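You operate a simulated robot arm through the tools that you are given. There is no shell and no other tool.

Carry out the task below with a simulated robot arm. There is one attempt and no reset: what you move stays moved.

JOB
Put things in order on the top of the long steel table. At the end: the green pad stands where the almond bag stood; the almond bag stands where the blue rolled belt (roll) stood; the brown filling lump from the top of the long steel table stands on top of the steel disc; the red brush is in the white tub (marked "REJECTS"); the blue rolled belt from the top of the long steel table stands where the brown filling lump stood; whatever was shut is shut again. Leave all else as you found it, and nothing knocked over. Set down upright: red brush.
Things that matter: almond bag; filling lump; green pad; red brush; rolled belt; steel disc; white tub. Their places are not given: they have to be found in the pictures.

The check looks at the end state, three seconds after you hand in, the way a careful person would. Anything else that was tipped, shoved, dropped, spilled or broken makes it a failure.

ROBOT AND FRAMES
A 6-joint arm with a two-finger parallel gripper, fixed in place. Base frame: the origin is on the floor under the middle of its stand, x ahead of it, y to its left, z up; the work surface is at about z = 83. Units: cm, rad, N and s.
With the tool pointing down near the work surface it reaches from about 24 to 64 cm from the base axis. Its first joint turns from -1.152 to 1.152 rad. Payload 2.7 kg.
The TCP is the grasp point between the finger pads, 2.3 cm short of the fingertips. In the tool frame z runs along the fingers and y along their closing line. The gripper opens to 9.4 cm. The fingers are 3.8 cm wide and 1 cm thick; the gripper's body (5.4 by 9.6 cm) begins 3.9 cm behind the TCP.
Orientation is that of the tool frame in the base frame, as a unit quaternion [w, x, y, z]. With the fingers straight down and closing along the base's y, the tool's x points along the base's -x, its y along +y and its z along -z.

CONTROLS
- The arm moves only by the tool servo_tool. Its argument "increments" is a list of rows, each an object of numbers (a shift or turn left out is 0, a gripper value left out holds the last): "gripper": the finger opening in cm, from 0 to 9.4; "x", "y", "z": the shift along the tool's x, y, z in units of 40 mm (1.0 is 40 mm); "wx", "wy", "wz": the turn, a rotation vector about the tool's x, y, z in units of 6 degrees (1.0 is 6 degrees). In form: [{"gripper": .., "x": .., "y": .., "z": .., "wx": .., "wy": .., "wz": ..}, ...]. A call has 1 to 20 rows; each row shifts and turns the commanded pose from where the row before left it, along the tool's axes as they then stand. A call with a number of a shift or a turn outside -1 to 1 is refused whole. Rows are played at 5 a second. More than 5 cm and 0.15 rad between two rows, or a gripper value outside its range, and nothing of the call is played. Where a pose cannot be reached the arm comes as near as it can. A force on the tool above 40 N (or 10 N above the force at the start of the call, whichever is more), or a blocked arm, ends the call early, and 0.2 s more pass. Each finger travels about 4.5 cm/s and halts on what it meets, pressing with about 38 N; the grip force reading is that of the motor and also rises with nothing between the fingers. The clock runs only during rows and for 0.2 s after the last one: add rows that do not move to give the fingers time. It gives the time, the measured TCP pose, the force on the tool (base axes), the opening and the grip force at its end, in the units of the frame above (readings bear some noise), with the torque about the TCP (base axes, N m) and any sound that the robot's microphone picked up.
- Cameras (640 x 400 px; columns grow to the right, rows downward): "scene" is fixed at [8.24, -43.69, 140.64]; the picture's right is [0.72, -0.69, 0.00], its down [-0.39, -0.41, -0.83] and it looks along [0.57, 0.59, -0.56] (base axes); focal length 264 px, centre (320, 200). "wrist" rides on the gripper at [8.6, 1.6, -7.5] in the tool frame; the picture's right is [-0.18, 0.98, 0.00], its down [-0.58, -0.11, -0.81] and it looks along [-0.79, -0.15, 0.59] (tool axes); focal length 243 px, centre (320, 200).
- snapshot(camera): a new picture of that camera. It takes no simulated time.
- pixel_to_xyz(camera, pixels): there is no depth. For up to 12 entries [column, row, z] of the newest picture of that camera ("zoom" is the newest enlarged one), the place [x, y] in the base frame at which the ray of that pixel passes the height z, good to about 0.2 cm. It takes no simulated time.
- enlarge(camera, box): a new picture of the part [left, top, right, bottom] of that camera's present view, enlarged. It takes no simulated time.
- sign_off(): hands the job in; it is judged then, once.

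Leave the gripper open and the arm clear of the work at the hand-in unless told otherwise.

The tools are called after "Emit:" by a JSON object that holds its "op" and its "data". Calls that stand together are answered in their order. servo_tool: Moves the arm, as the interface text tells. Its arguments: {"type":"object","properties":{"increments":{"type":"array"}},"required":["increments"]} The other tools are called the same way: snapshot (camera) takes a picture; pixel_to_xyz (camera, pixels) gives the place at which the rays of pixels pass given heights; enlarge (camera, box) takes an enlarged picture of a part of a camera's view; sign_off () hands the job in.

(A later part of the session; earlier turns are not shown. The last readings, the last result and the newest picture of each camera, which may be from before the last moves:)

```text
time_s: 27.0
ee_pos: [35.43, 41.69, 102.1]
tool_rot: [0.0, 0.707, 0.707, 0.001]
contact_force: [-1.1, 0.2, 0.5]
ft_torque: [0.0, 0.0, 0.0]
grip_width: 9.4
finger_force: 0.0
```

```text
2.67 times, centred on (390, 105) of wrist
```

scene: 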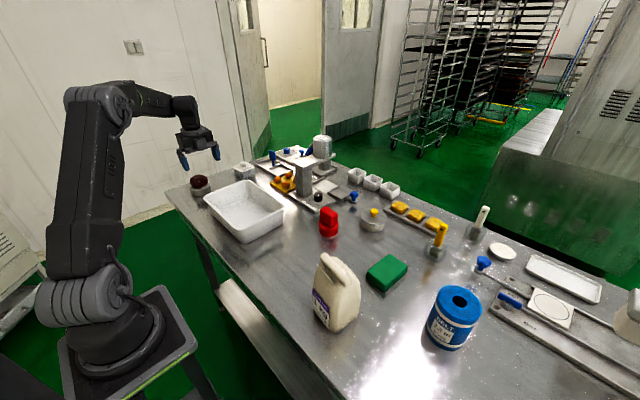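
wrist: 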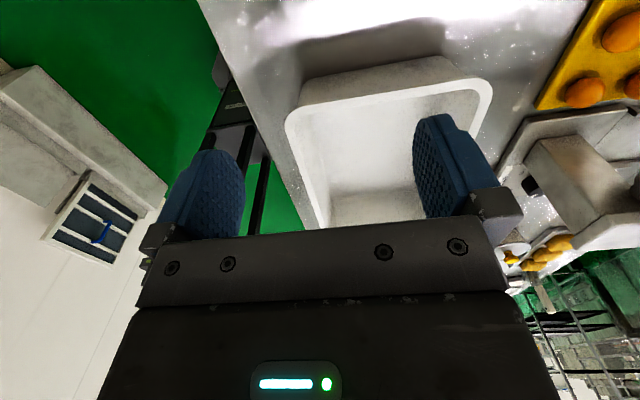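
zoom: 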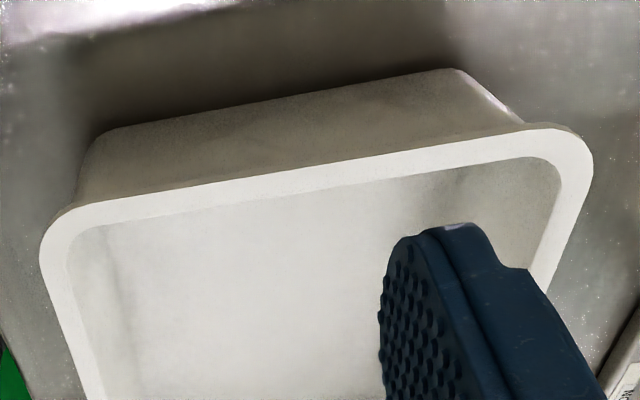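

The +y face is blank as well; the small cups (x≈88) are out of reach. I move back toward the right side with the camera looking along -y, to see the part of the table below the scene picture's edge and check for any other white tub.

Emit:
{"op": "servo_tool", "data": {"increments": [{"x": -0.9, "z": -0.2}, {"x": -0.9, "z": -0.2}, {"x": -0.9, "z": -0.2}, {"x": -0.9, "z": -0.2}, {"x": -0.9, "z": -0.2}, {"x": -0.9, "z": -0.2}, {"x": -0.9, "z": -0.2}, {"x": -0.9, "z": -0.2}, {"x": -0.9, "z": -0.2}, {"x": -0.9, "z": -0.2}, {"x": -0.9}, {"x": -0.9}, {"x": -0.9}, {}, {}]}}

Emit:
{"op": "snapshot", "data": {"camera": "wrist"}}

Emit:
{"op": "snapshot", "data": {"camera": "scene"}}

```text
time_s: 30.2
ee_pos: [35.27, -5.01, 110.09]
tool_rot: [0.0, 0.706, 0.708, 0.001]
contact_force: [-0.2, 0.5, -0.4]
ft_torque: [0.02, -0.03, 0.0]
grip_width: 9.41
finger_force: 0.1
```

```text
taken
```

wrist: 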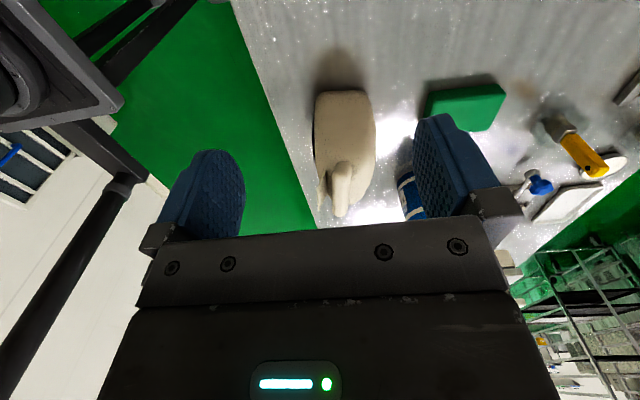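

```text
taken
```

scene: 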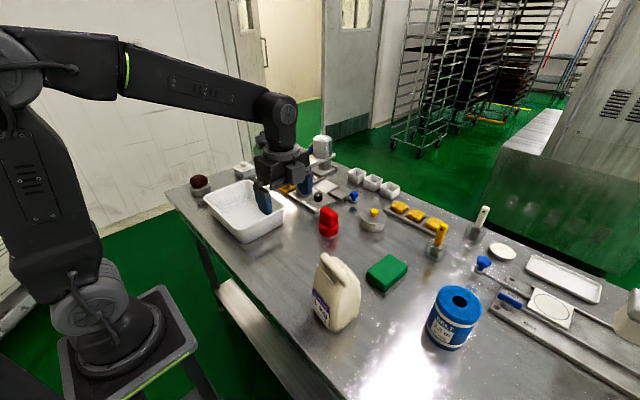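

From here I see the bag's side profile at (345,150). I enlarge it.

Emit:
{"op": "enlarge", "data": {"camera": "wrist", "box": [290, 70, 450, 230]}}

```text
2.50 times, centred on (370, 150) of wrist
```

zoom: 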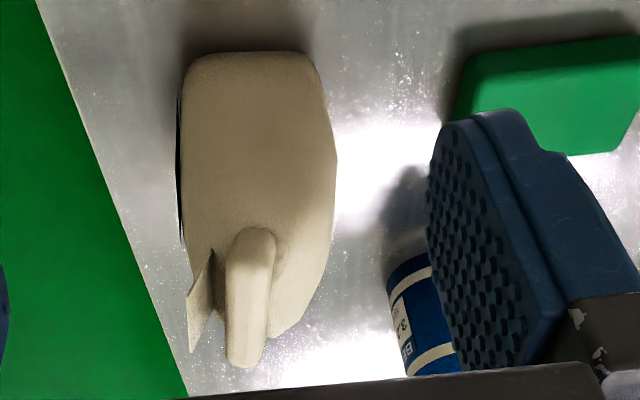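

The side profile shows the rolled top (about 2.2 cm thick) nearly above the body's middle, with a flap in front. I compute where base edges and the roll are from this view.

Emit:
{"op": "pixel_to_xyz", "data": {"camera": "wrist", "pixels": [[316, 92, 83], [368, 92, 83], [332, 172, 99], [352, 172, 99], [334, 214, 99], [347, 214, 99], [377, 136, 90], [314, 160, 90], [317, 210, 99], [327, 170, 97], [430, 110, 83], [470, 130, 83]]}}

```text
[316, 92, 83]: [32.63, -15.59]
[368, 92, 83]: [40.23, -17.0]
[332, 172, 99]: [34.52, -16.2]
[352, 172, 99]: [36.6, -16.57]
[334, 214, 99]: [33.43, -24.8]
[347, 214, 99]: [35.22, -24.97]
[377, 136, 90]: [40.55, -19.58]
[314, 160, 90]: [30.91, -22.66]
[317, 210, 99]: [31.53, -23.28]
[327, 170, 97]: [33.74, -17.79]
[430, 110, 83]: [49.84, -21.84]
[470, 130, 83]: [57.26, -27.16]
```

The bag's base centre is about (36.4,-20.1), rolled top centre about (35.2,-20.1), both clear. Next is the belt roll: I move over to (39,-31), turn the wrist so the camera looks outward along the arm, and look at the roll.

Emit:
{"op": "servo_tool", "data": {"increments": [{"x": -0.93, "y": 0.14}, {"x": -0.93, "y": 0.14}, {"x": -0.93, "y": 0.14}, {"x": -0.93, "y": 0.14}, {"x": -0.93, "y": 0.14}, {"x": -0.93, "y": 0.14}, {"x": -0.93, "y": 0.14}, {"wz": -0.86}, {"wz": -0.86}, {"wz": -0.86}, {"wz": -0.86}, {"wz": -0.86}, {"wz": -0.86}, {"wz": -0.86}, {"wz": -0.86}, {"wz": -0.86}, {"wz": -0.86}, {}, {}]}}

Emit:
{"op": "snapshot", "data": {"camera": "wrist"}}

Emit:
{"op": "snapshot", "data": {"camera": "scene"}}

```text
time_s: 34.2
ee_pos: [39.4, -30.96, 110.13]
tool_rot: [0.001, 0.328, 0.945, 0.0]
contact_force: [1.1, -0.6, 0.0]
ft_torque: [-0.04, -0.01, 0.01]
grip_width: 9.4
finger_force: 0.0
```

```text
taken
```

wrist: 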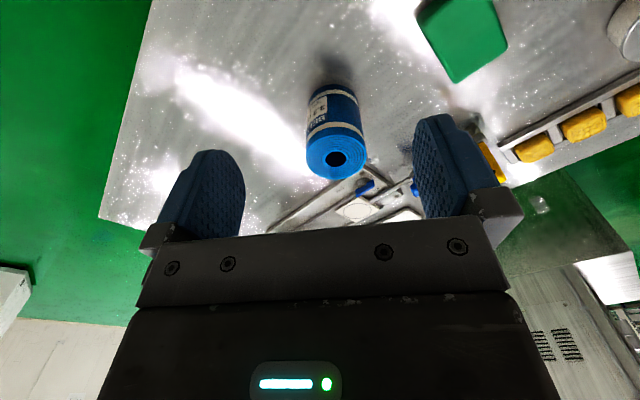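

```text
taken
```

scene: 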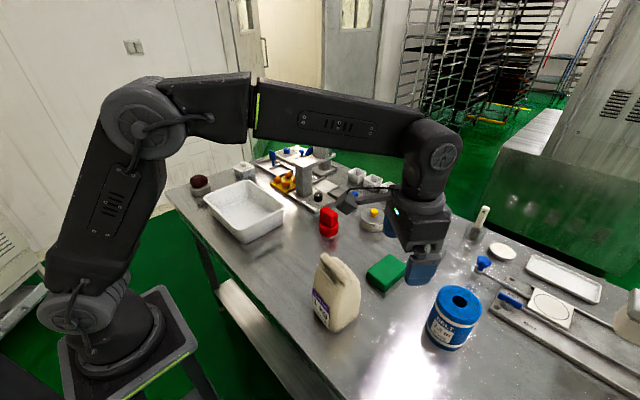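

The roll's top is at wrist (336,158). The right end of the table is empty, so the large tub is the only reachable white tub. I enlarge the roll to measure it.

Emit:
{"op": "enlarge", "data": {"camera": "wrist", "box": [280, 70, 400, 190]}}

Emit:
{"op": "enlarge", "data": {"camera": "scene", "box": [405, 275, 505, 355]}}

```text
3.33 times, centred on (340, 130) of wrist
```

zoom: 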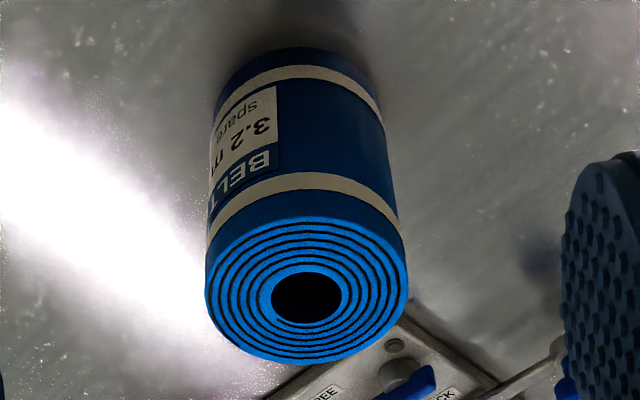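

```text
5.00 times, centred on (455, 315) of scene
```

zoom: 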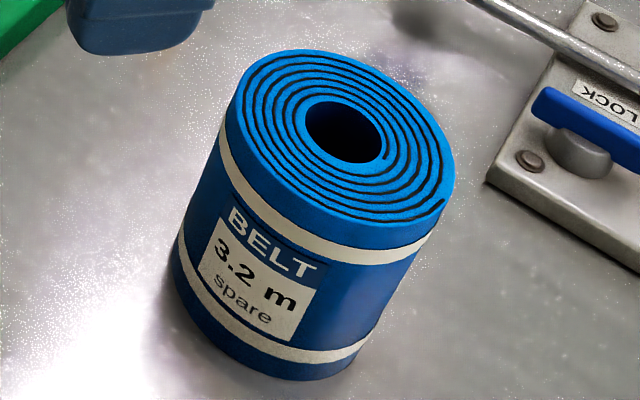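

I triangulate the roll's top centre and its edges.

Emit:
{"op": "pixel_to_xyz", "data": {"camera": "wrist", "pixels": [[336, 158, 92], [336, 158, 93], [336, 158, 94], [336, 158, 95], [305.6, 157, 94], [366.5, 157, 94], [330, 84, 83], [310, 97, 83], [357, 95, 83]]}}

Emit:
{"op": "pixel_to_xyz", "data": {"camera": "scene", "pixels": [[459.8, 301.8, 92], [459.8, 301.8, 93], [459.8, 301.8, 94], [459.8, 301.8, 95], [437.4, 299, 94], [482, 308, 94], [447, 351, 83], [426, 330, 83]]}}

```text
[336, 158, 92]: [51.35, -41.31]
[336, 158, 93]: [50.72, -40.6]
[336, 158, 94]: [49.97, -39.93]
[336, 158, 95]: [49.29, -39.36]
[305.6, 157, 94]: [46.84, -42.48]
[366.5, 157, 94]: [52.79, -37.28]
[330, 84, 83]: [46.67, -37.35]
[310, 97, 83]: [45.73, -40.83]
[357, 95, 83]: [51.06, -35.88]
```

```text
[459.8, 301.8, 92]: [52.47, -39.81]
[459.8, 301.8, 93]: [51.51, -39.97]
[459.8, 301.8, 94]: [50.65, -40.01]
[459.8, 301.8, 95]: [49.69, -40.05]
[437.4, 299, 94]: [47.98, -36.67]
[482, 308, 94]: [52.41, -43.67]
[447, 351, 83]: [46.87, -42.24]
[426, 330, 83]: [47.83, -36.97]
```

The roll's centre is about (50.2,-39.9), top z≈93.9, diameter ≈8.1 cm. I approach to r≈62 at z≈98, still above the roll, then check alignment.

Emit:
{"op": "servo_tool", "data": {"increments": [{"x": -0.75, "y": -0.02, "z": 0.75}, {"x": -0.75, "y": -0.02, "z": 0.75}, {"x": -0.75, "y": -0.02, "z": 0.75}, {"x": -0.75, "y": -0.02, "z": 0.75}, {}, {}]}}

Emit:
{"op": "snapshot", "data": {"camera": "wrist"}}

Emit:
{"op": "enlarge", "data": {"camera": "scene", "box": [395, 240, 515, 360]}}

```text
time_s: 35.6
ee_pos: [48.49, -38.46, 98.13]
tool_rot: [0.0, 0.328, 0.945, 0.001]
contact_force: [0.0, 0.6, -0.4]
ft_torque: [-0.03, -0.02, 0.01]
grip_width: 9.39
finger_force: 0.1
```

```text
taken
```

wrist: 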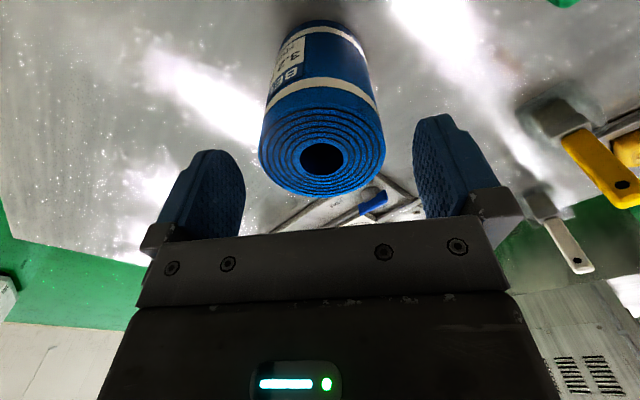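

```text
3.33 times, centred on (455, 300) of scene
```

zoom: 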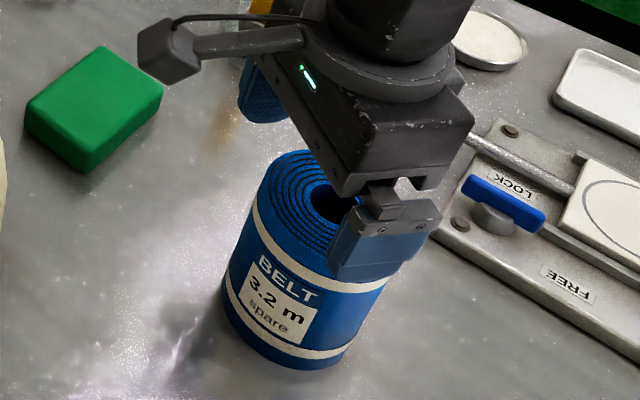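

The roll's top spans columns 259–385 (centre ~322). I compute its position relative to the TCP.

Emit:
{"op": "pixel_to_xyz", "data": {"camera": "wrist", "pixels": [[322, 152, 93.9], [259, 150, 93.9], [385, 147, 93.9], [322, 107, 93.9], [322, 195, 93.9], [321, 157, 93.9]]}}

```text
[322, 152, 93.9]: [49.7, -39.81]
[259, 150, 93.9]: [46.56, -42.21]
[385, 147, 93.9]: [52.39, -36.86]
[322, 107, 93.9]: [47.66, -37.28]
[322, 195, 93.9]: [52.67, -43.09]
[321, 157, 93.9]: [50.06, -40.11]
```

The roll centre is about (50.0,-40.0); I need 0.24 cm sideways and ~1.8 cm outward while descending to z≈91.

Emit:
{"op": "servo_tool", "data": {"increments": [{"x": -0.2, "y": -0.06, "z": 0.2}, {"x": -0.15, "z": 0.4}, {"x": -0.1, "z": 0.4}, {"z": 0.4}, {"z": 0.35}, {}, {}]}}

Emit:
{"op": "snapshot", "data": {"camera": "wrist"}}

Emit:
{"op": "enlarge", "data": {"camera": "scene", "box": [395, 240, 515, 360]}}

```text
time_s: 37.2
ee_pos: [49.66, -39.94, 91.0]
tool_rot: [0.0, 0.328, 0.945, 0.001]
contact_force: [0.5, 0.2, -1.3]
ft_torque: [-0.01, 0.01, -0.02]
grip_width: 9.41
finger_force: 0.1
```

```text
taken
```

wrist: 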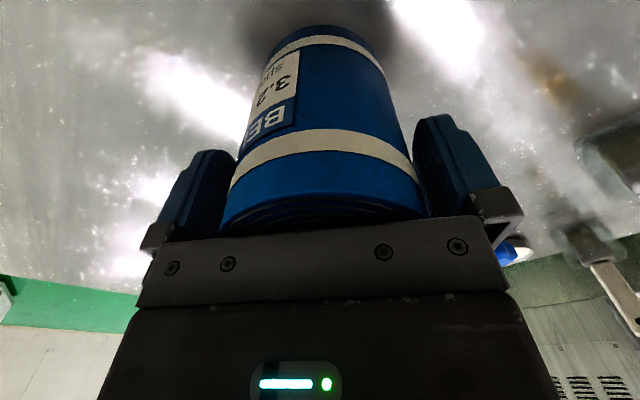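

```text
3.33 times, centred on (455, 300) of scene
```

zoom: 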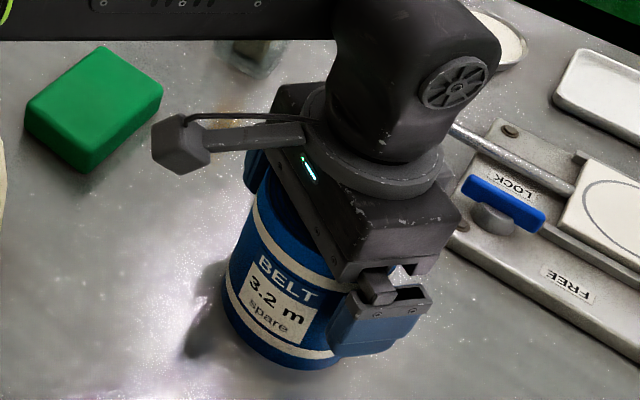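

The fingers straddle the roll with no contact. I close the gripper.

Emit:
{"op": "servo_tool", "data": {"increments": [{"gripper": 6.0}, {}, {}, {}, {}]}}

```text
time_s: 38.4
ee_pos: [49.73, -39.99, 91.0]
tool_rot: [0.001, 0.328, 0.945, 0.002]
contact_force: [1.4, 1.2, 0.2]
ft_torque: [-0.04, -0.01, 0.03]
grip_width: 7.88
finger_force: 38.3
```

The roll is held (7.88 cm). I lift it, drifting inward as I rise because of the reach limit.

Emit:
{"op": "servo_tool", "data": {"increments": [{"z": -0.2}, {"z": -0.5}, {"x": 0.25, "z": -0.75}, {"x": 0.3, "z": -0.75}, {"x": 0.3, "z": -0.8}, {}, {}]}}

Emit:
{"op": "snapshot", "data": {"camera": "scene"}}

Emit:
{"op": "snapshot", "data": {"camera": "wrist"}}

```text
time_s: 40.0
ee_pos: [47.25, -38.22, 102.7]
tool_rot: [0.001, 0.328, 0.945, 0.001]
contact_force: [0.4, -0.8, -4.5]
ft_torque: [0.03, 0.02, -0.03]
grip_width: 7.84
finger_force: 38.1
```

```text
taken
```

scene: 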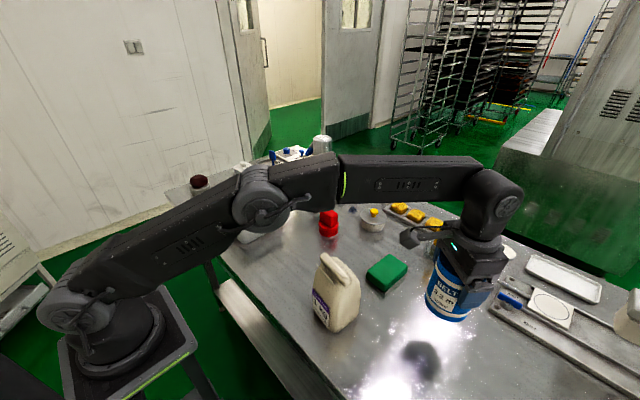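

```text
taken
```

wrist: 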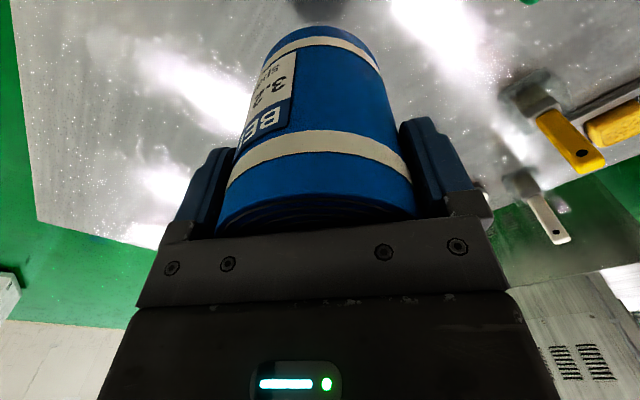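

The roll is held clear. I carry it via (48.5,-20) and (45.5,-7), passing beside the bag, to above the lump's old spot.

Emit:
{"op": "servo_tool", "data": {"increments": [{"x": 0.515, "y": 0.753}, {"x": 0.515, "y": 0.753}, {"x": 0.515, "y": 0.753}, {"x": 0.515, "y": 0.753}, {"x": 0.515, "y": 0.753}, {"x": 0.65, "y": 0.52}, {"x": 0.65, "y": 0.52}, {"x": 0.65, "y": 0.52}, {"x": 0.65, "y": 0.52}, {"x": 0.875, "y": 0.26}, {}, {}]}}

Emit:
{"op": "snapshot", "data": {"camera": "scene"}}

Emit:
{"op": "snapshot", "data": {"camera": "wrist"}}

```text
time_s: 42.6
ee_pos: [43.54, -4.01, 103.08]
tool_rot: [0.001, 0.33, 0.944, 0.0]
contact_force: [-0.1, 0.2, -4.2]
ft_torque: [0.04, 0.03, -0.01]
grip_width: 7.84
finger_force: 38.2
```

```text
taken
```

scene: 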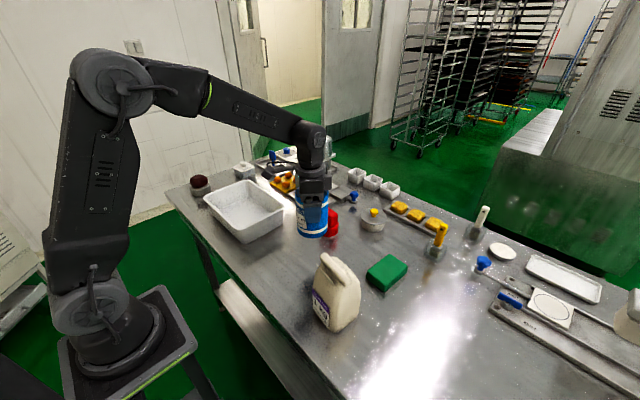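

```text
taken
```

wrist: 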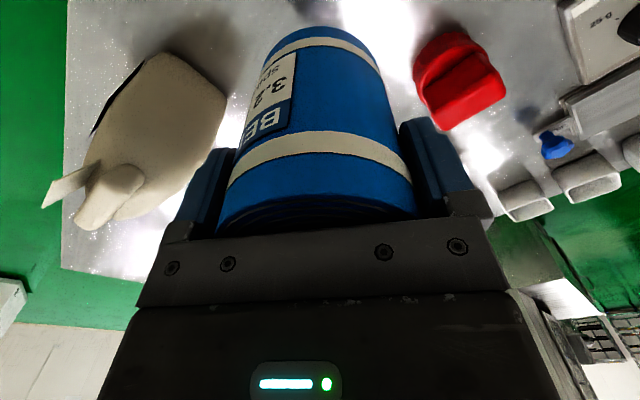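

The roll hangs over the lump's old spot. I lower it to just above the table, then gently to contact (roll stood at TCP z=91.0).

Emit:
{"op": "servo_tool", "data": {"increments": [{"x": 0.024, "y": -0.05, "z": 0.6}, {"z": 0.8}, {"z": 0.8}, {"z": 0.5}, {"z": 0.2}, {}, {}]}}

Emit:
{"op": "enlarge", "data": {"camera": "scene", "box": [270, 190, 390, 290]}}

```text
time_s: 44.2
ee_pos: [43.06, -3.85, 91.67]
tool_rot: [0.001, 0.327, 0.945, 0.0]
contact_force: [0.3, 1.2, -3.8]
ft_torque: [0.02, 0.01, 0.01]
grip_width: 7.87
finger_force: 38.3
```

```text
4.00 times, centred on (330, 240) of scene
```

zoom: 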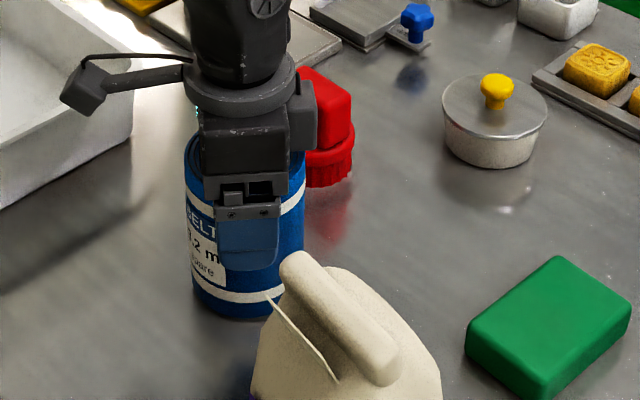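

It is about 0.6 cm above the table. I adjust 0.25 cm forward and lower in small steps.

Emit:
{"op": "servo_tool", "data": {"increments": [{"x": -0.06, "z": 0.05}, {}, {"z": 0.05}, {}, {"z": 0.04}, {}]}}

```text
time_s: 45.6
ee_pos: [43.42, -3.97, 90.97]
tool_rot: [0.0, 0.328, 0.945, 0.0]
contact_force: [-1.7, -0.2, -2.0]
ft_torque: [-0.13, 0.16, -0.03]
grip_width: 7.85
finger_force: 38.0
```

Contact is beginning (-2.0 N instead of -4). One more small step, then I open.

Emit:
{"op": "servo_tool", "data": {"increments": [{"z": 0.02}, {}, {"gripper": 8.4}, {}, {"gripper": 9.4}, {}, {}]}}

Emit:
{"op": "snapshot", "data": {"camera": "wrist"}}

Emit:
{"op": "enlarge", "data": {"camera": "scene", "box": [270, 190, 390, 290]}}

```text
time_s: 47.2
ee_pos: [43.41, -4.09, 90.88]
tool_rot: [0.001, 0.328, 0.945, 0.0]
contact_force: [0.2, 0.5, -0.3]
ft_torque: [0.03, 0.02, 0.01]
grip_width: 9.37
finger_force: 0.0
```

```text
taken
```

wrist: 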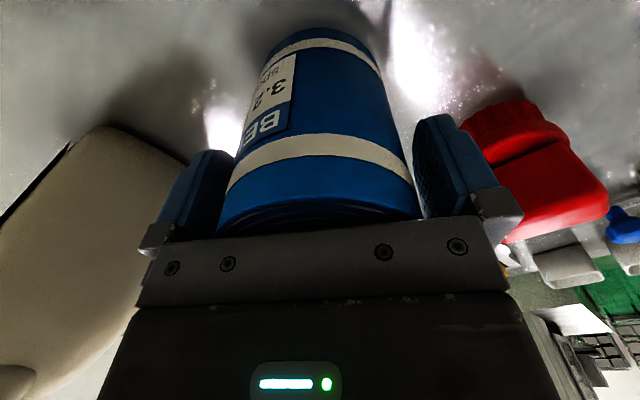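

```text
4.00 times, centred on (330, 240) of scene
```

zoom: 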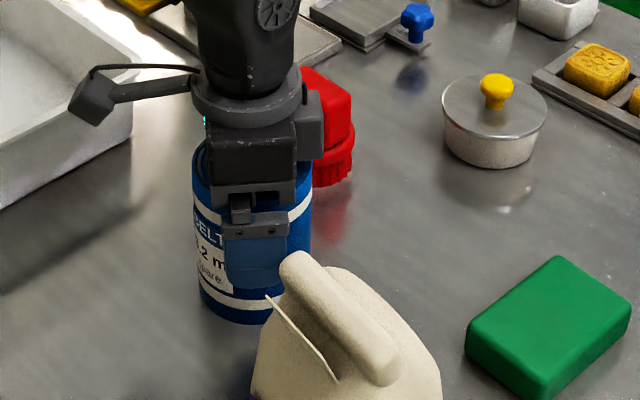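

The roll stands on the lump's spot. I rise straight up to z≈108.

Emit:
{"op": "servo_tool", "data": {"increments": [{"z": -0.4}, {"z": -0.8}, {"z": -1.0}, {"z": -1.0}, {"z": -1.0}, {}, {}]}}

Emit:
{"op": "snapshot", "data": {"camera": "wrist"}}

Emit:
{"op": "snapshot", "data": {"camera": "scene"}}

```text
time_s: 48.8
ee_pos: [43.45, -4.17, 107.47]
tool_rot: [-0.001, 0.329, 0.944, 0.001]
contact_force: [0.4, 0.5, 0.7]
ft_torque: [-0.01, -0.01, -0.01]
grip_width: 9.38
finger_force: 0.0
```

```text
taken
```

wrist: 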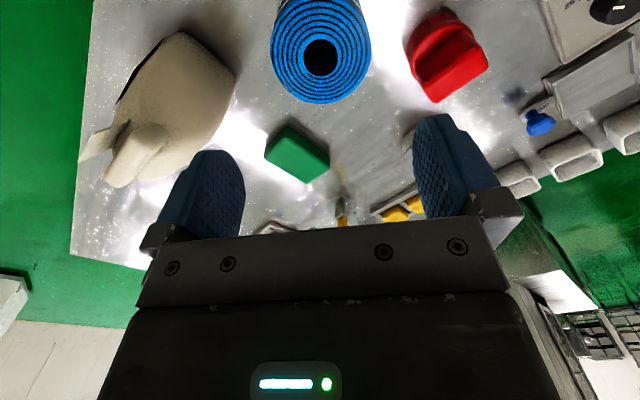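

```text
taken
```

scene: 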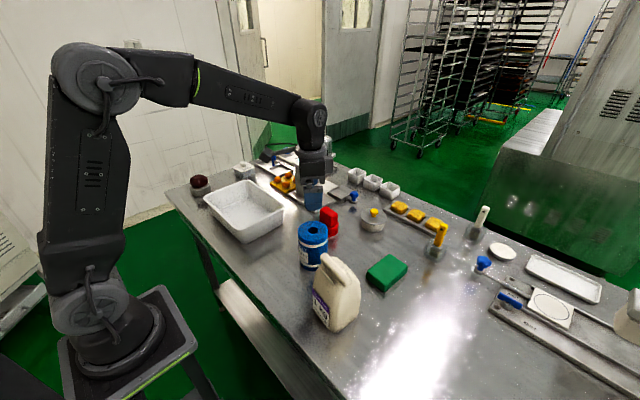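

The roll stands at its new place. Now the bag: I turn the wrist by ~61° so the fingers close front-to-back across the bag's rolled top with the camera viewing it from the side, and move over it at z≈107.

Emit:
{"op": "servo_tool", "data": {"increments": [{"wz": 0.927}, {"wz": 0.927}, {"wz": 0.927}, {"wz": 0.927}, {"wz": 0.927}, {"wz": 0.927}, {"wz": 0.927}, {"wz": 0.927}, {"wz": 0.927}, {"wz": 0.927}, {"wz": 0.927}, {"x": -0.855, "y": -0.285}, {"x": -0.855, "y": -0.285}, {"x": -0.855, "y": -0.285}, {"x": -0.855, "y": -0.285}, {"x": -0.855, "y": -0.285}, {}, {}]}}

Emit:
{"op": "snapshot", "data": {"camera": "wrist"}}

Emit:
{"op": "snapshot", "data": {"camera": "scene"}}

```text
time_s: 52.6
ee_pos: [34.93, -20.2, 107.69]
tool_rot: [0.0, 0.763, 0.646, 0.001]
contact_force: [0.7, 0.3, -0.1]
ft_torque: [-0.02, -0.01, -0.02]
grip_width: 9.39
finger_force: 0.0
```

```text
taken
```

wrist: 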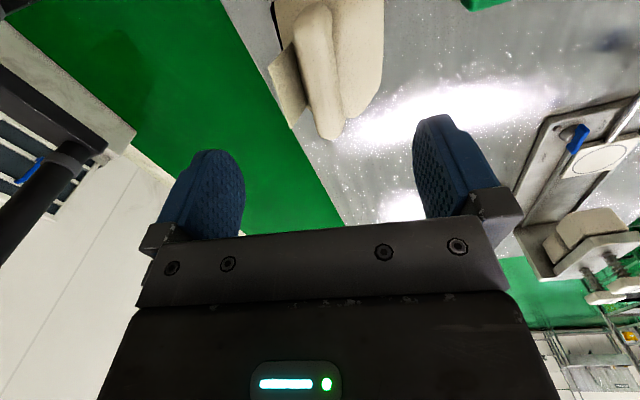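

```text
taken
```

scene: 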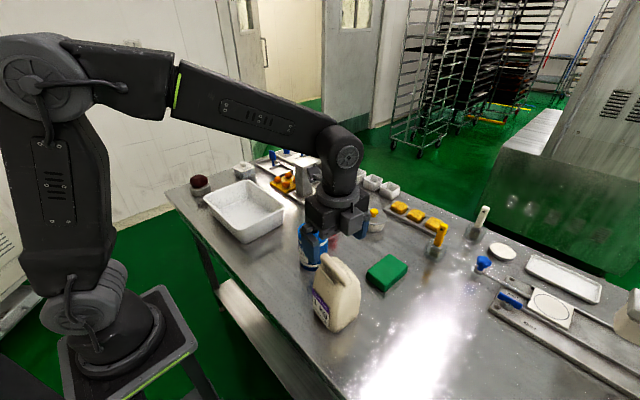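

The bag's rolled top is seen at (320,70) with the flap to its left. I enlarge to measure centring.

Emit:
{"op": "enlarge", "data": {"camera": "wrist", "box": [230, 0, 430, 150]}}

Emit:
{"op": "pixel_to_xyz", "data": {"camera": "wrist", "pixels": [[297, 20, 99], [333, 20, 99], [318, 130, 99], [344, 130, 99], [291, 128, 98.5], [270, 75, 98.5]]}}

```text
2.67 times, centred on (330, 75) of wrist
```

zoom: 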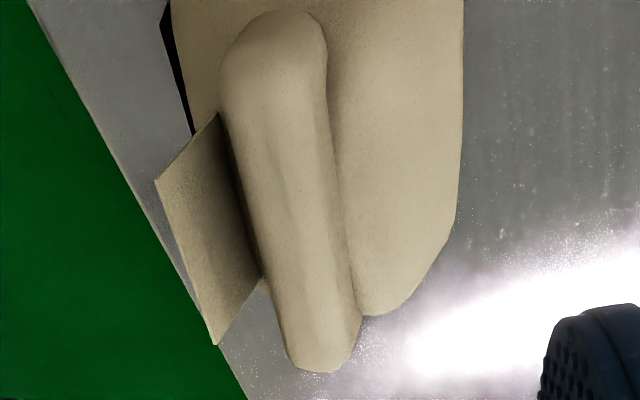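

```text
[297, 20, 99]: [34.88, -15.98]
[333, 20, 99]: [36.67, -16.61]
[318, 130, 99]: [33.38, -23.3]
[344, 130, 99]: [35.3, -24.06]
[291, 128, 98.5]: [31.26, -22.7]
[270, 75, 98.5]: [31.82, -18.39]
```

The flap's top edge is about 3.1 cm ahead of the rolled top's centre line (35.05,-20.0), both tops at z≈100. I centre between them with a slight bias and descend to z≈99.7 with open fingers.

Emit:
{"op": "servo_tool", "data": {"increments": [{"x": 0.055, "y": -0.13}, {"z": 0.6}, {"z": 0.6}, {"z": 0.5}, {"z": 0.3}, {}, {}]}}

Emit:
{"op": "snapshot", "data": {"camera": "wrist"}}

Emit:
{"op": "enlarge", "data": {"camera": "scene", "box": [270, 220, 390, 320]}}

```text
time_s: 54.2
ee_pos: [34.52, -19.76, 99.45]
tool_rot: [0.0, 0.763, 0.646, 0.001]
contact_force: [-0.2, -0.4, -0.5]
ft_torque: [0.01, 0.0, 0.02]
grip_width: 9.42
finger_force: 0.0
```

```text
taken
```

wrist: 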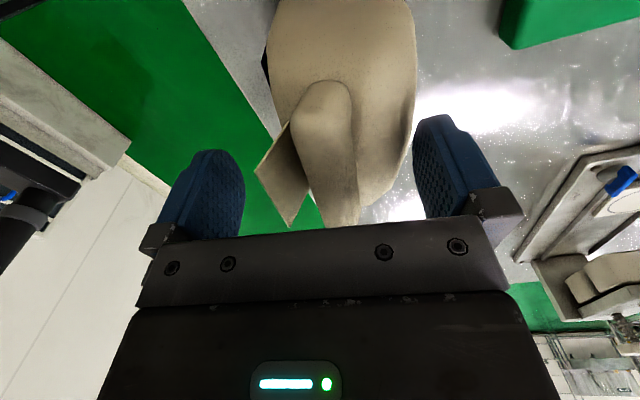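

```text
4.00 times, centred on (330, 270) of scene
```

zoom: 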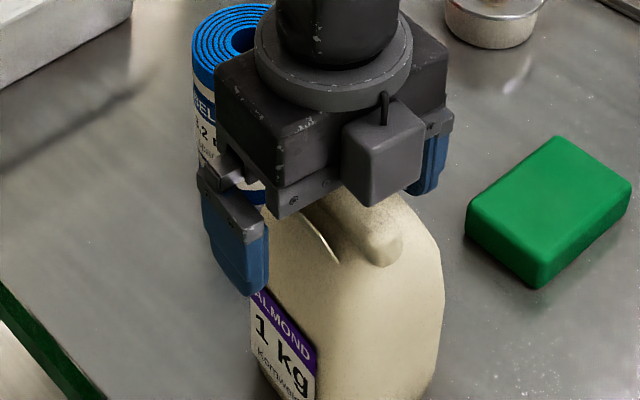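

The fingers flank the rolled top and flap evenly, no contact. I close to 4.8 cm first and look.

Emit:
{"op": "servo_tool", "data": {"increments": [{"gripper": 7.0}, {"gripper": 5.5}, {"gripper": 4.8}, {}, {}]}}

Emit:
{"op": "snapshot", "data": {"camera": "wrist"}}

```text
time_s: 55.4
ee_pos: [34.58, -19.85, 99.66]
tool_rot: [0.002, 0.764, 0.646, 0.002]
contact_force: [6.8, -0.8, 23.7]
ft_torque: [0.28, -0.28, -0.09]
grip_width: 5.09
finger_force: 37.9
```

```text
taken
```

wrist: 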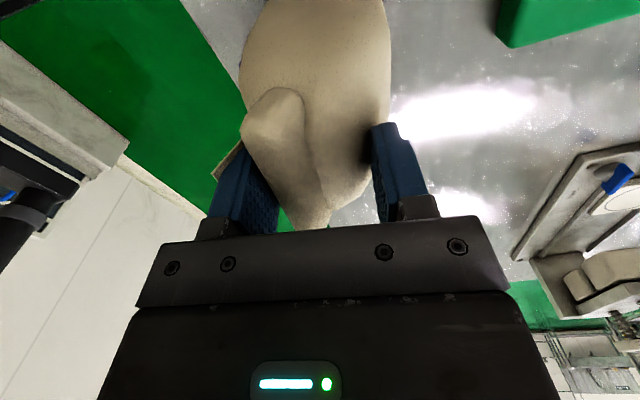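

The back finger met the bag's shoulder and shifted the bag; there's 24 N upward. I check the scene before doing anything else.

Emit:
{"op": "enlarge", "data": {"camera": "scene", "box": [270, 220, 400, 340]}}

Emit:
{"op": "enlarge", "data": {"camera": "wrist", "box": [190, 0, 450, 230]}}

```text
3.33 times, centred on (335, 280) of scene
```

zoom: 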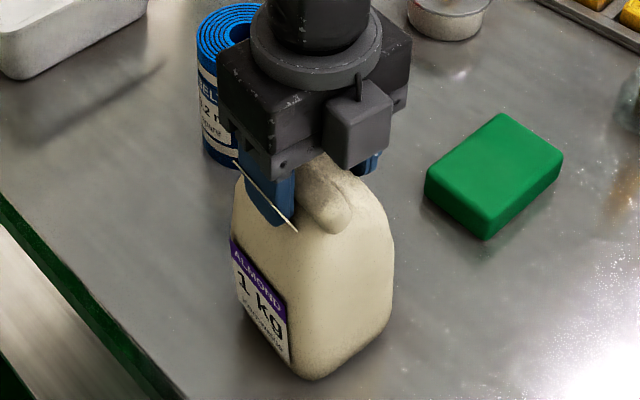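

```text
1.74 times, centred on (320, 115) of wrist
```

zoom: 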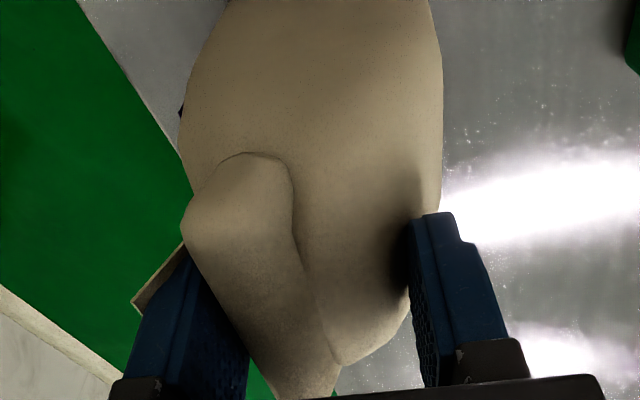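

The bag has slid and yawed slightly but stays upright on the table. I open again and reassess.

Emit:
{"op": "servo_tool", "data": {"increments": [{"gripper": 6.5}, {"gripper": 9.4}, {}, {}, {}]}}

Emit:
{"op": "snapshot", "data": {"camera": "wrist"}}

Emit:
{"op": "enlarge", "data": {"camera": "scene", "box": [270, 220, 400, 340]}}

```text
time_s: 56.6
ee_pos: [34.48, -19.75, 99.56]
tool_rot: [0.0, 0.763, 0.646, 0.0]
contact_force: [-0.9, 0.2, -1.1]
ft_torque: [0.0, -0.06, 0.05]
grip_width: 9.39
finger_force: 0.1
```

```text
taken
```

wrist: 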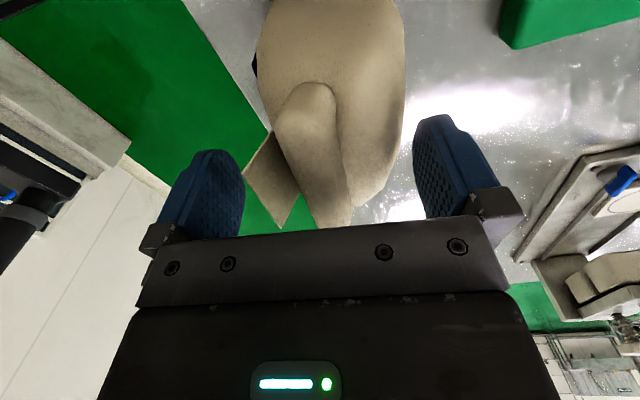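

```text
3.33 times, centred on (335, 280) of scene
```

zoom: 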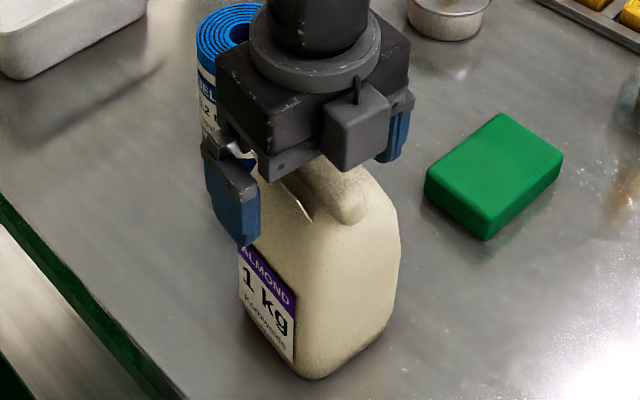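

The flap gave no resistance, but the body's top behind the rolled edge is about as high as z≈97.5, so I must grip the rolled top only, with tips above 98. I rise and re-measure its new position and yaw.

Emit:
{"op": "servo_tool", "data": {"increments": [{"z": -0.7}, {"z": -0.7}, {}, {}]}}

Emit:
{"op": "snapshot", "data": {"camera": "wrist"}}

Emit:
{"op": "enlarge", "data": {"camera": "wrist", "box": [230, 0, 430, 200]}}

Emit:
{"op": "enlarge", "data": {"camera": "scene", "box": [280, 230, 400, 340]}}

```text
time_s: 57.6
ee_pos: [34.45, -19.59, 105.21]
tool_rot: [0.0, 0.763, 0.646, 0.0]
contact_force: [-0.3, -0.5, 0.3]
ft_torque: [0.01, -0.01, 0.0]
grip_width: 9.41
finger_force: 0.0
```

```text
taken
```

wrist: 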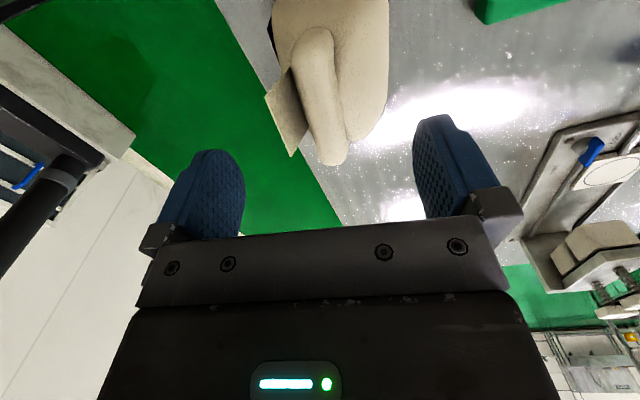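

```text
2.00 times, centred on (330, 100) of wrist
```

zoom: 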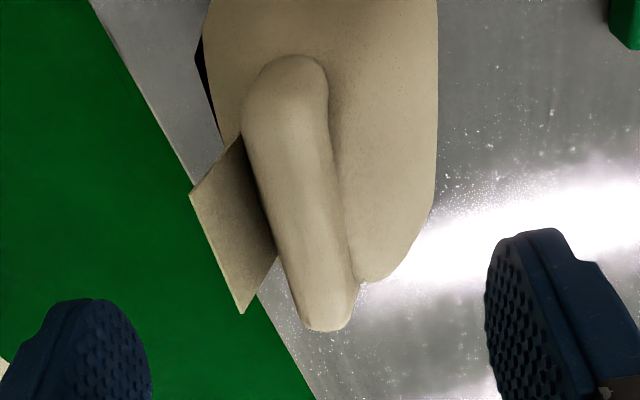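

```text
3.64 times, centred on (340, 285) of scene
```

zoom: 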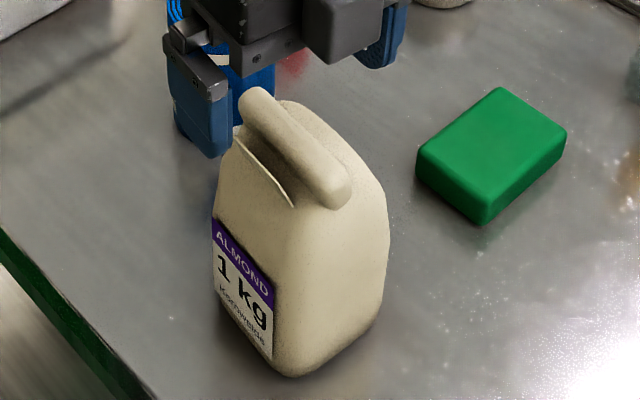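

I compute the roll-top's edges at z=99 from this view (near end columns 291–334, far end 317–346).

Emit:
{"op": "pixel_to_xyz", "data": {"camera": "wrist", "pixels": [[291, 62, 99], [334, 57, 99], [317.5, 148, 99], [346, 145, 99], [316, 29, 99], [332, 164, 99], [318, 28, 98]]}}

Emit:
{"op": "pixel_to_xyz", "data": {"camera": "scene", "pixels": [[347, 285, 99], [323, 256, 99], [345, 334, 83], [331, 388, 83]]}}

```text
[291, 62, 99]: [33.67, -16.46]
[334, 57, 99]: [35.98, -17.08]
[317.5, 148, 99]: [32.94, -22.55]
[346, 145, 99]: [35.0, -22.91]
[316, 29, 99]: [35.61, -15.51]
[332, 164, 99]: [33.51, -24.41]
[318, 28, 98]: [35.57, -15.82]
```

```text
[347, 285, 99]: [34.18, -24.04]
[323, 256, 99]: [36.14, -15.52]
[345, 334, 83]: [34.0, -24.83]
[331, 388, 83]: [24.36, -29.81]
```

The rolled top's centre is now about (34.45,-19.85), well centred under the tool. I turn 2° to match its yaw, descend to z≈100.7 and close to 4 cm first.

Emit:
{"op": "servo_tool", "data": {"increments": [{"wz": 0.35}, {"z": 0.5}, {"z": 0.5}, {"z": 0.13}, {}, {"gripper": 6.5}, {"gripper": 4.5}, {}, {}]}}

Emit:
{"op": "snapshot", "data": {"camera": "wrist"}}

```text
time_s: 59.6
ee_pos: [34.43, -19.63, 100.6]
tool_rot: [0.002, 0.775, 0.632, 0.001]
contact_force: [4.4, -0.9, 6.9]
ft_torque: [-0.23, -0.25, 0.1]
grip_width: 4.68
finger_force: 2.3
```

```text
taken
```

wrist: 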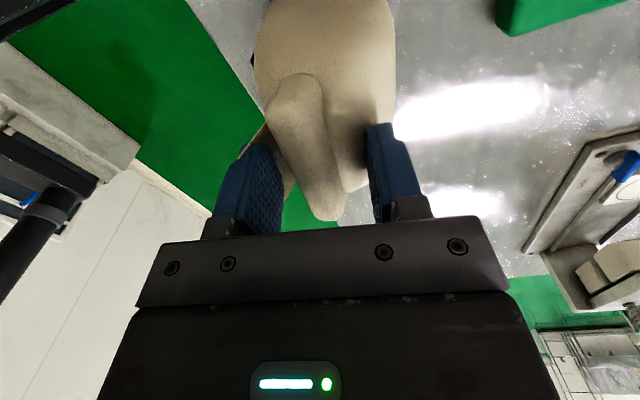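

The back finger again meets the body (its top slopes up to the roll). This grip will not work. I open, rise, and switch to gripping the bag from its two sides, which are nearly vertical.

Emit:
{"op": "servo_tool", "data": {"increments": [{"gripper": 6.0}, {"gripper": 9.4}, {}, {}, {"z": -0.5}, {"z": -0.8}, {"z": -0.6}, {}]}}

Emit:
{"op": "snapshot", "data": {"camera": "wrist"}}

Emit:
{"op": "snapshot", "data": {"camera": "scene"}}

```text
time_s: 61.4
ee_pos: [34.54, -19.76, 108.42]
tool_rot: [0.0, 0.775, 0.632, 0.001]
contact_force: [0.6, 0.0, 1.3]
ft_torque: [-0.01, 0.01, 0.01]
grip_width: 9.4
finger_force: 0.0
```

```text
taken
```

wrist: 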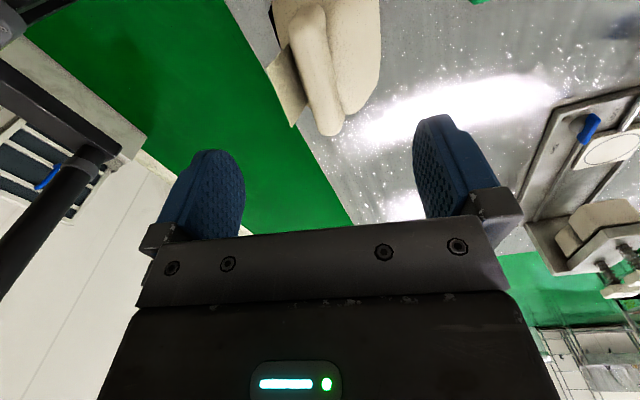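

```text
taken
```

scene: 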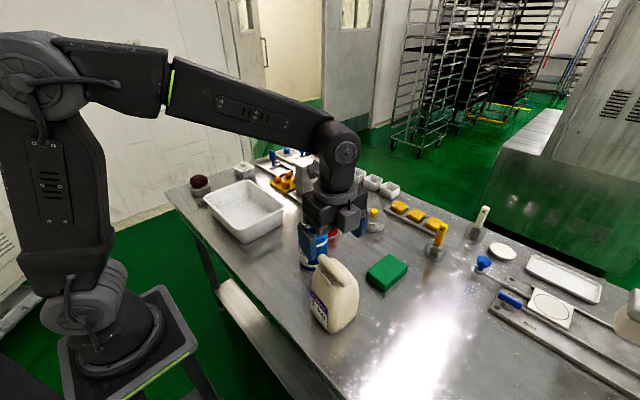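

The bag is still upright. I turn the wrist back so the fingers close along the bag's width (about -89.6°), and look from the front.

Emit:
{"op": "servo_tool", "data": {"increments": [{"wz": -0.995}, {"wz": -0.995}, {"wz": -0.995}, {"wz": -0.995}, {"wz": -0.995}, {"wz": -0.995}, {"wz": -0.995}, {"wz": -0.995}, {"wz": -0.995}, {"wz": -0.995}, {"wz": -0.995}, {"wz": -0.995}, {"wz": -0.995}, {"wz": -0.995}, {"wz": -0.995}, {"z": 0.5}, {}, {}]}}

Emit:
{"op": "snapshot", "data": {"camera": "wrist"}}

Emit:
{"op": "enlarge", "data": {"camera": "wrist", "box": [230, 0, 430, 180]}}

Emit:
{"op": "enlarge", "data": {"camera": "scene", "box": [280, 230, 400, 340]}}

```text
time_s: 65.2
ee_pos: [34.39, -19.83, 106.17]
tool_rot: [0.0, 0.105, 0.994, 0.0]
contact_force: [-0.1, -0.3, 0.9]
ft_torque: [-0.01, 0.02, -0.01]
grip_width: 9.43
finger_force: 0.1
```

```text
taken
```

wrist: 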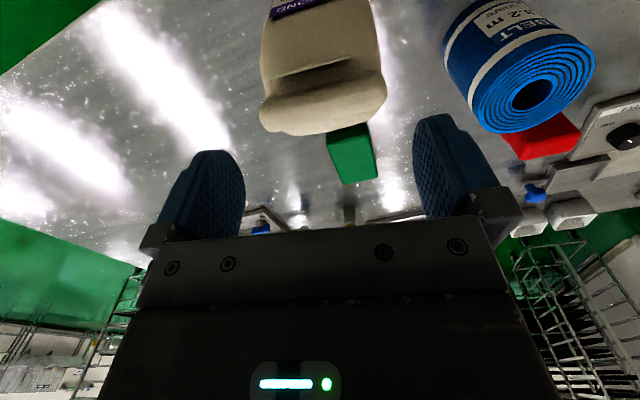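

```text
2.22 times, centred on (330, 90) of wrist
```

zoom: 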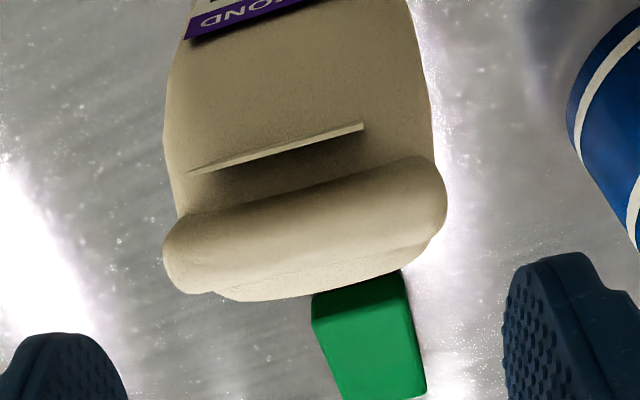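

```text
3.64 times, centred on (340, 285) of scene
```

zoom: 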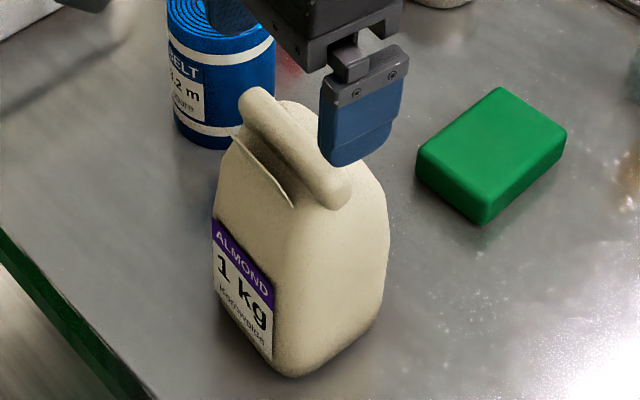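

I compute the roll's end points at z=99 and body edges.

Emit:
{"op": "pixel_to_xyz", "data": {"camera": "wrist", "pixels": [[259.4, 114, 99], [387, 91, 99], [271, 97, 99.5], [378, 70, 99.5], [280, 132, 99], [380, 110, 99], [260, 58, 94], [379, 50, 94], [260, 58, 96], [379, 50, 96]]}}

```text
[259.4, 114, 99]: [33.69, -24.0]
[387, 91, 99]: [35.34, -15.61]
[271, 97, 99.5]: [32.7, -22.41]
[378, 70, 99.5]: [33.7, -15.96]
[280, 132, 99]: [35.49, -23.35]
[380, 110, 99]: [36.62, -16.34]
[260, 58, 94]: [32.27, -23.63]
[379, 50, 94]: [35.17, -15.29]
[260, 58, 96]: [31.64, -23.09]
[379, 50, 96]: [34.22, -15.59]
```

The rolled top spans (33.7,-24.0)–(35.3,-15.6): 8.55 cm wide, so the 9.4 cm opening just fits. I align yaw, shift 0.7 cm toward the bag's middle, descend to z≈102 and check gaps.

Emit:
{"op": "servo_tool", "data": {"increments": [{"wz": -0.2, "x": -0.175, "y": 0.025}, {"z": 0.5}, {"z": 0.5}, {}, {}]}}

Emit:
{"op": "snapshot", "data": {"camera": "wrist"}}

Emit:
{"op": "enlarge", "data": {"camera": "wrist", "box": [180, 60, 460, 240]}}

```text
time_s: 66.4
ee_pos: [34.82, -19.77, 102.32]
tool_rot: [0.0, 0.095, 0.995, 0.001]
contact_force: [0.3, 0.5, -0.3]
ft_torque: [-0.02, 0.01, -0.02]
grip_width: 9.42
finger_force: 0.1
```

```text
taken
```

wrist: 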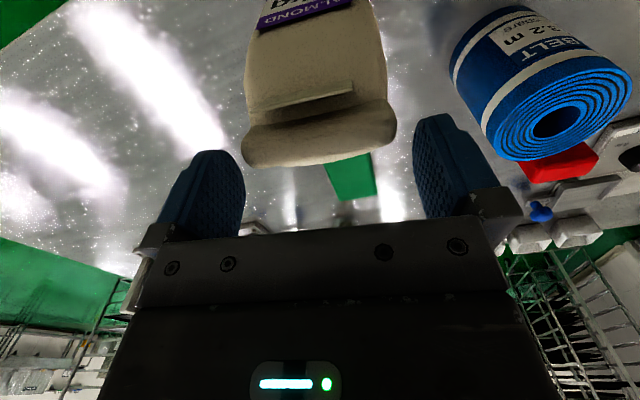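

```text
2.22 times, centred on (320, 150) of wrist
```

zoom: 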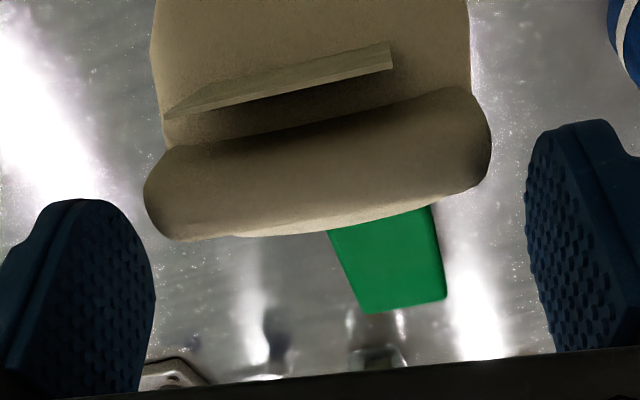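

The rolled top is centred between the fingers (columns 242–397, gap ~0.43 cm each side) and parallel. I shift another 0.4 cm toward the bag's middle and descend slowly to z≈98.7, watching force.

Emit:
{"op": "servo_tool", "data": {"increments": [{"x": -0.1}, {"z": 0.3}, {}, {"z": 0.3}, {}, {"z": 0.3}, {}, {}]}}

Emit:
{"op": "snapshot", "data": {"camera": "wrist"}}

Emit:
{"op": "enlarge", "data": {"camera": "scene", "box": [280, 220, 400, 330]}}

```text
time_s: 68.2
ee_pos: [35.54, -19.74, 98.63]
tool_rot: [0.001, 0.095, 0.996, 0.001]
contact_force: [-0.7, -0.4, 0.6]
ft_torque: [-0.01, 0.03, 0.02]
grip_width: 9.41
finger_force: 0.1
```

```text
taken
```

wrist: 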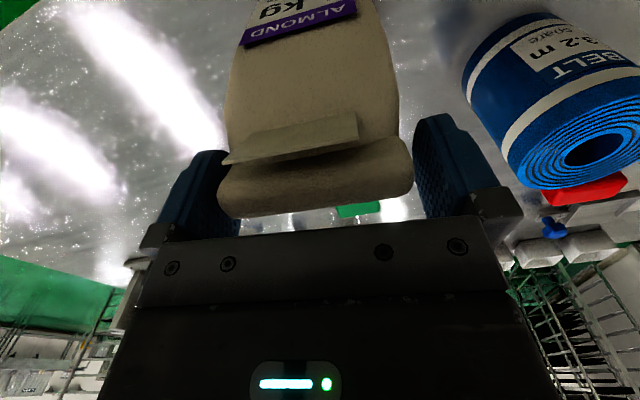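

```text
3.64 times, centred on (340, 275) of scene
```

zoom: 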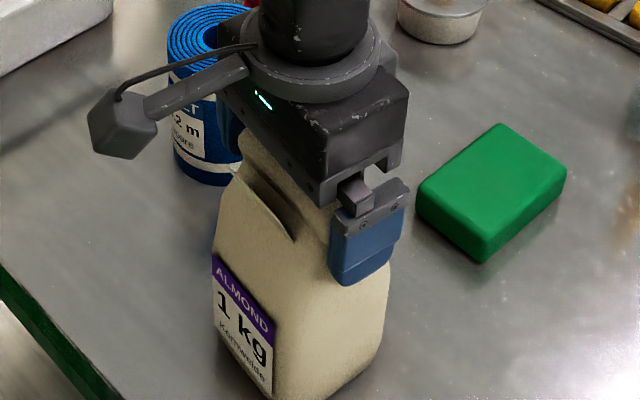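

No contact. I lower another 0.4 cm and close on the sides.

Emit:
{"op": "servo_tool", "data": {"increments": [{"z": 0.1}, {}, {"gripper": 8.6}, {"gripper": 7.0}, {}, {}, {}]}}

Emit:
{"op": "snapshot", "data": {"camera": "wrist"}}

```text
time_s: 69.8
ee_pos: [35.59, -19.75, 98.37]
tool_rot: [0.001, 0.095, 0.995, 0.001]
contact_force: [1.5, -5.4, 3.8]
ft_torque: [-0.28, -0.17, -0.04]
grip_width: 8.21
finger_force: 37.9
```

```text
taken
```

wrist: 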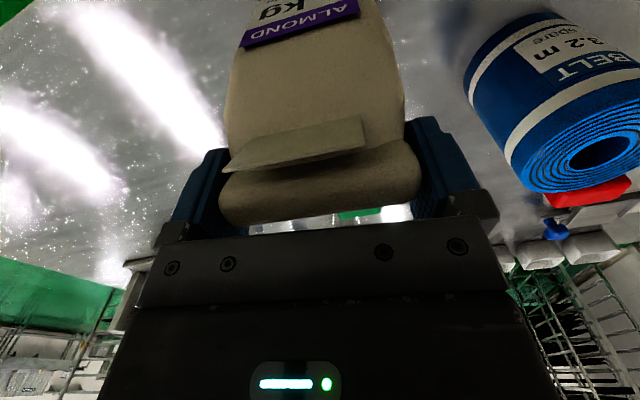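

The sides are gripped at 8.21 cm. I lift slowly 2 cm and check whether it holds.

Emit:
{"op": "servo_tool", "data": {"increments": [{"z": -0.1}, {"z": -0.2}, {"z": -0.25}, {}, {}]}}

Emit:
{"op": "snapshot", "data": {"camera": "wrist"}}

Emit:
{"op": "enlarge", "data": {"camera": "scene", "box": [280, 220, 400, 340]}}

```text
time_s: 71.0
ee_pos: [35.53, -19.88, 100.6]
tool_rot: [0.001, 0.095, 0.996, 0.0]
contact_force: [0.0, -0.1, -9.1]
ft_torque: [-0.04, 0.01, -0.01]
grip_width: 8.19
finger_force: 38.1
```

```text
taken
```

wrist: 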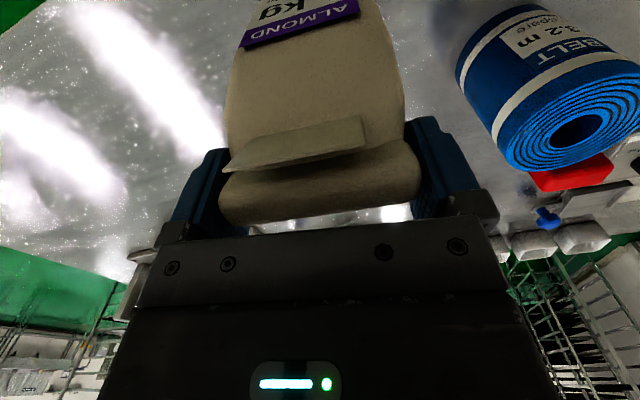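

```text
3.33 times, centred on (340, 280) of scene
```

zoom: 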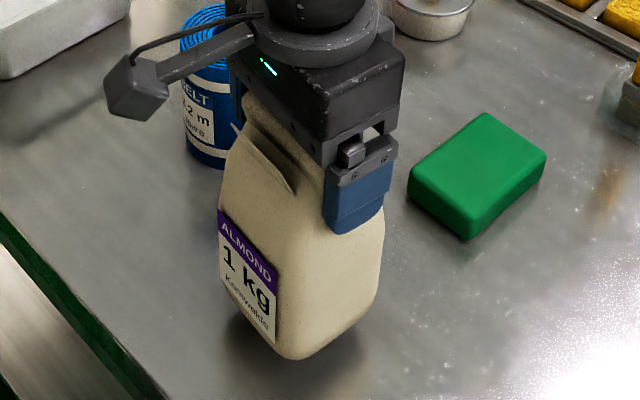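

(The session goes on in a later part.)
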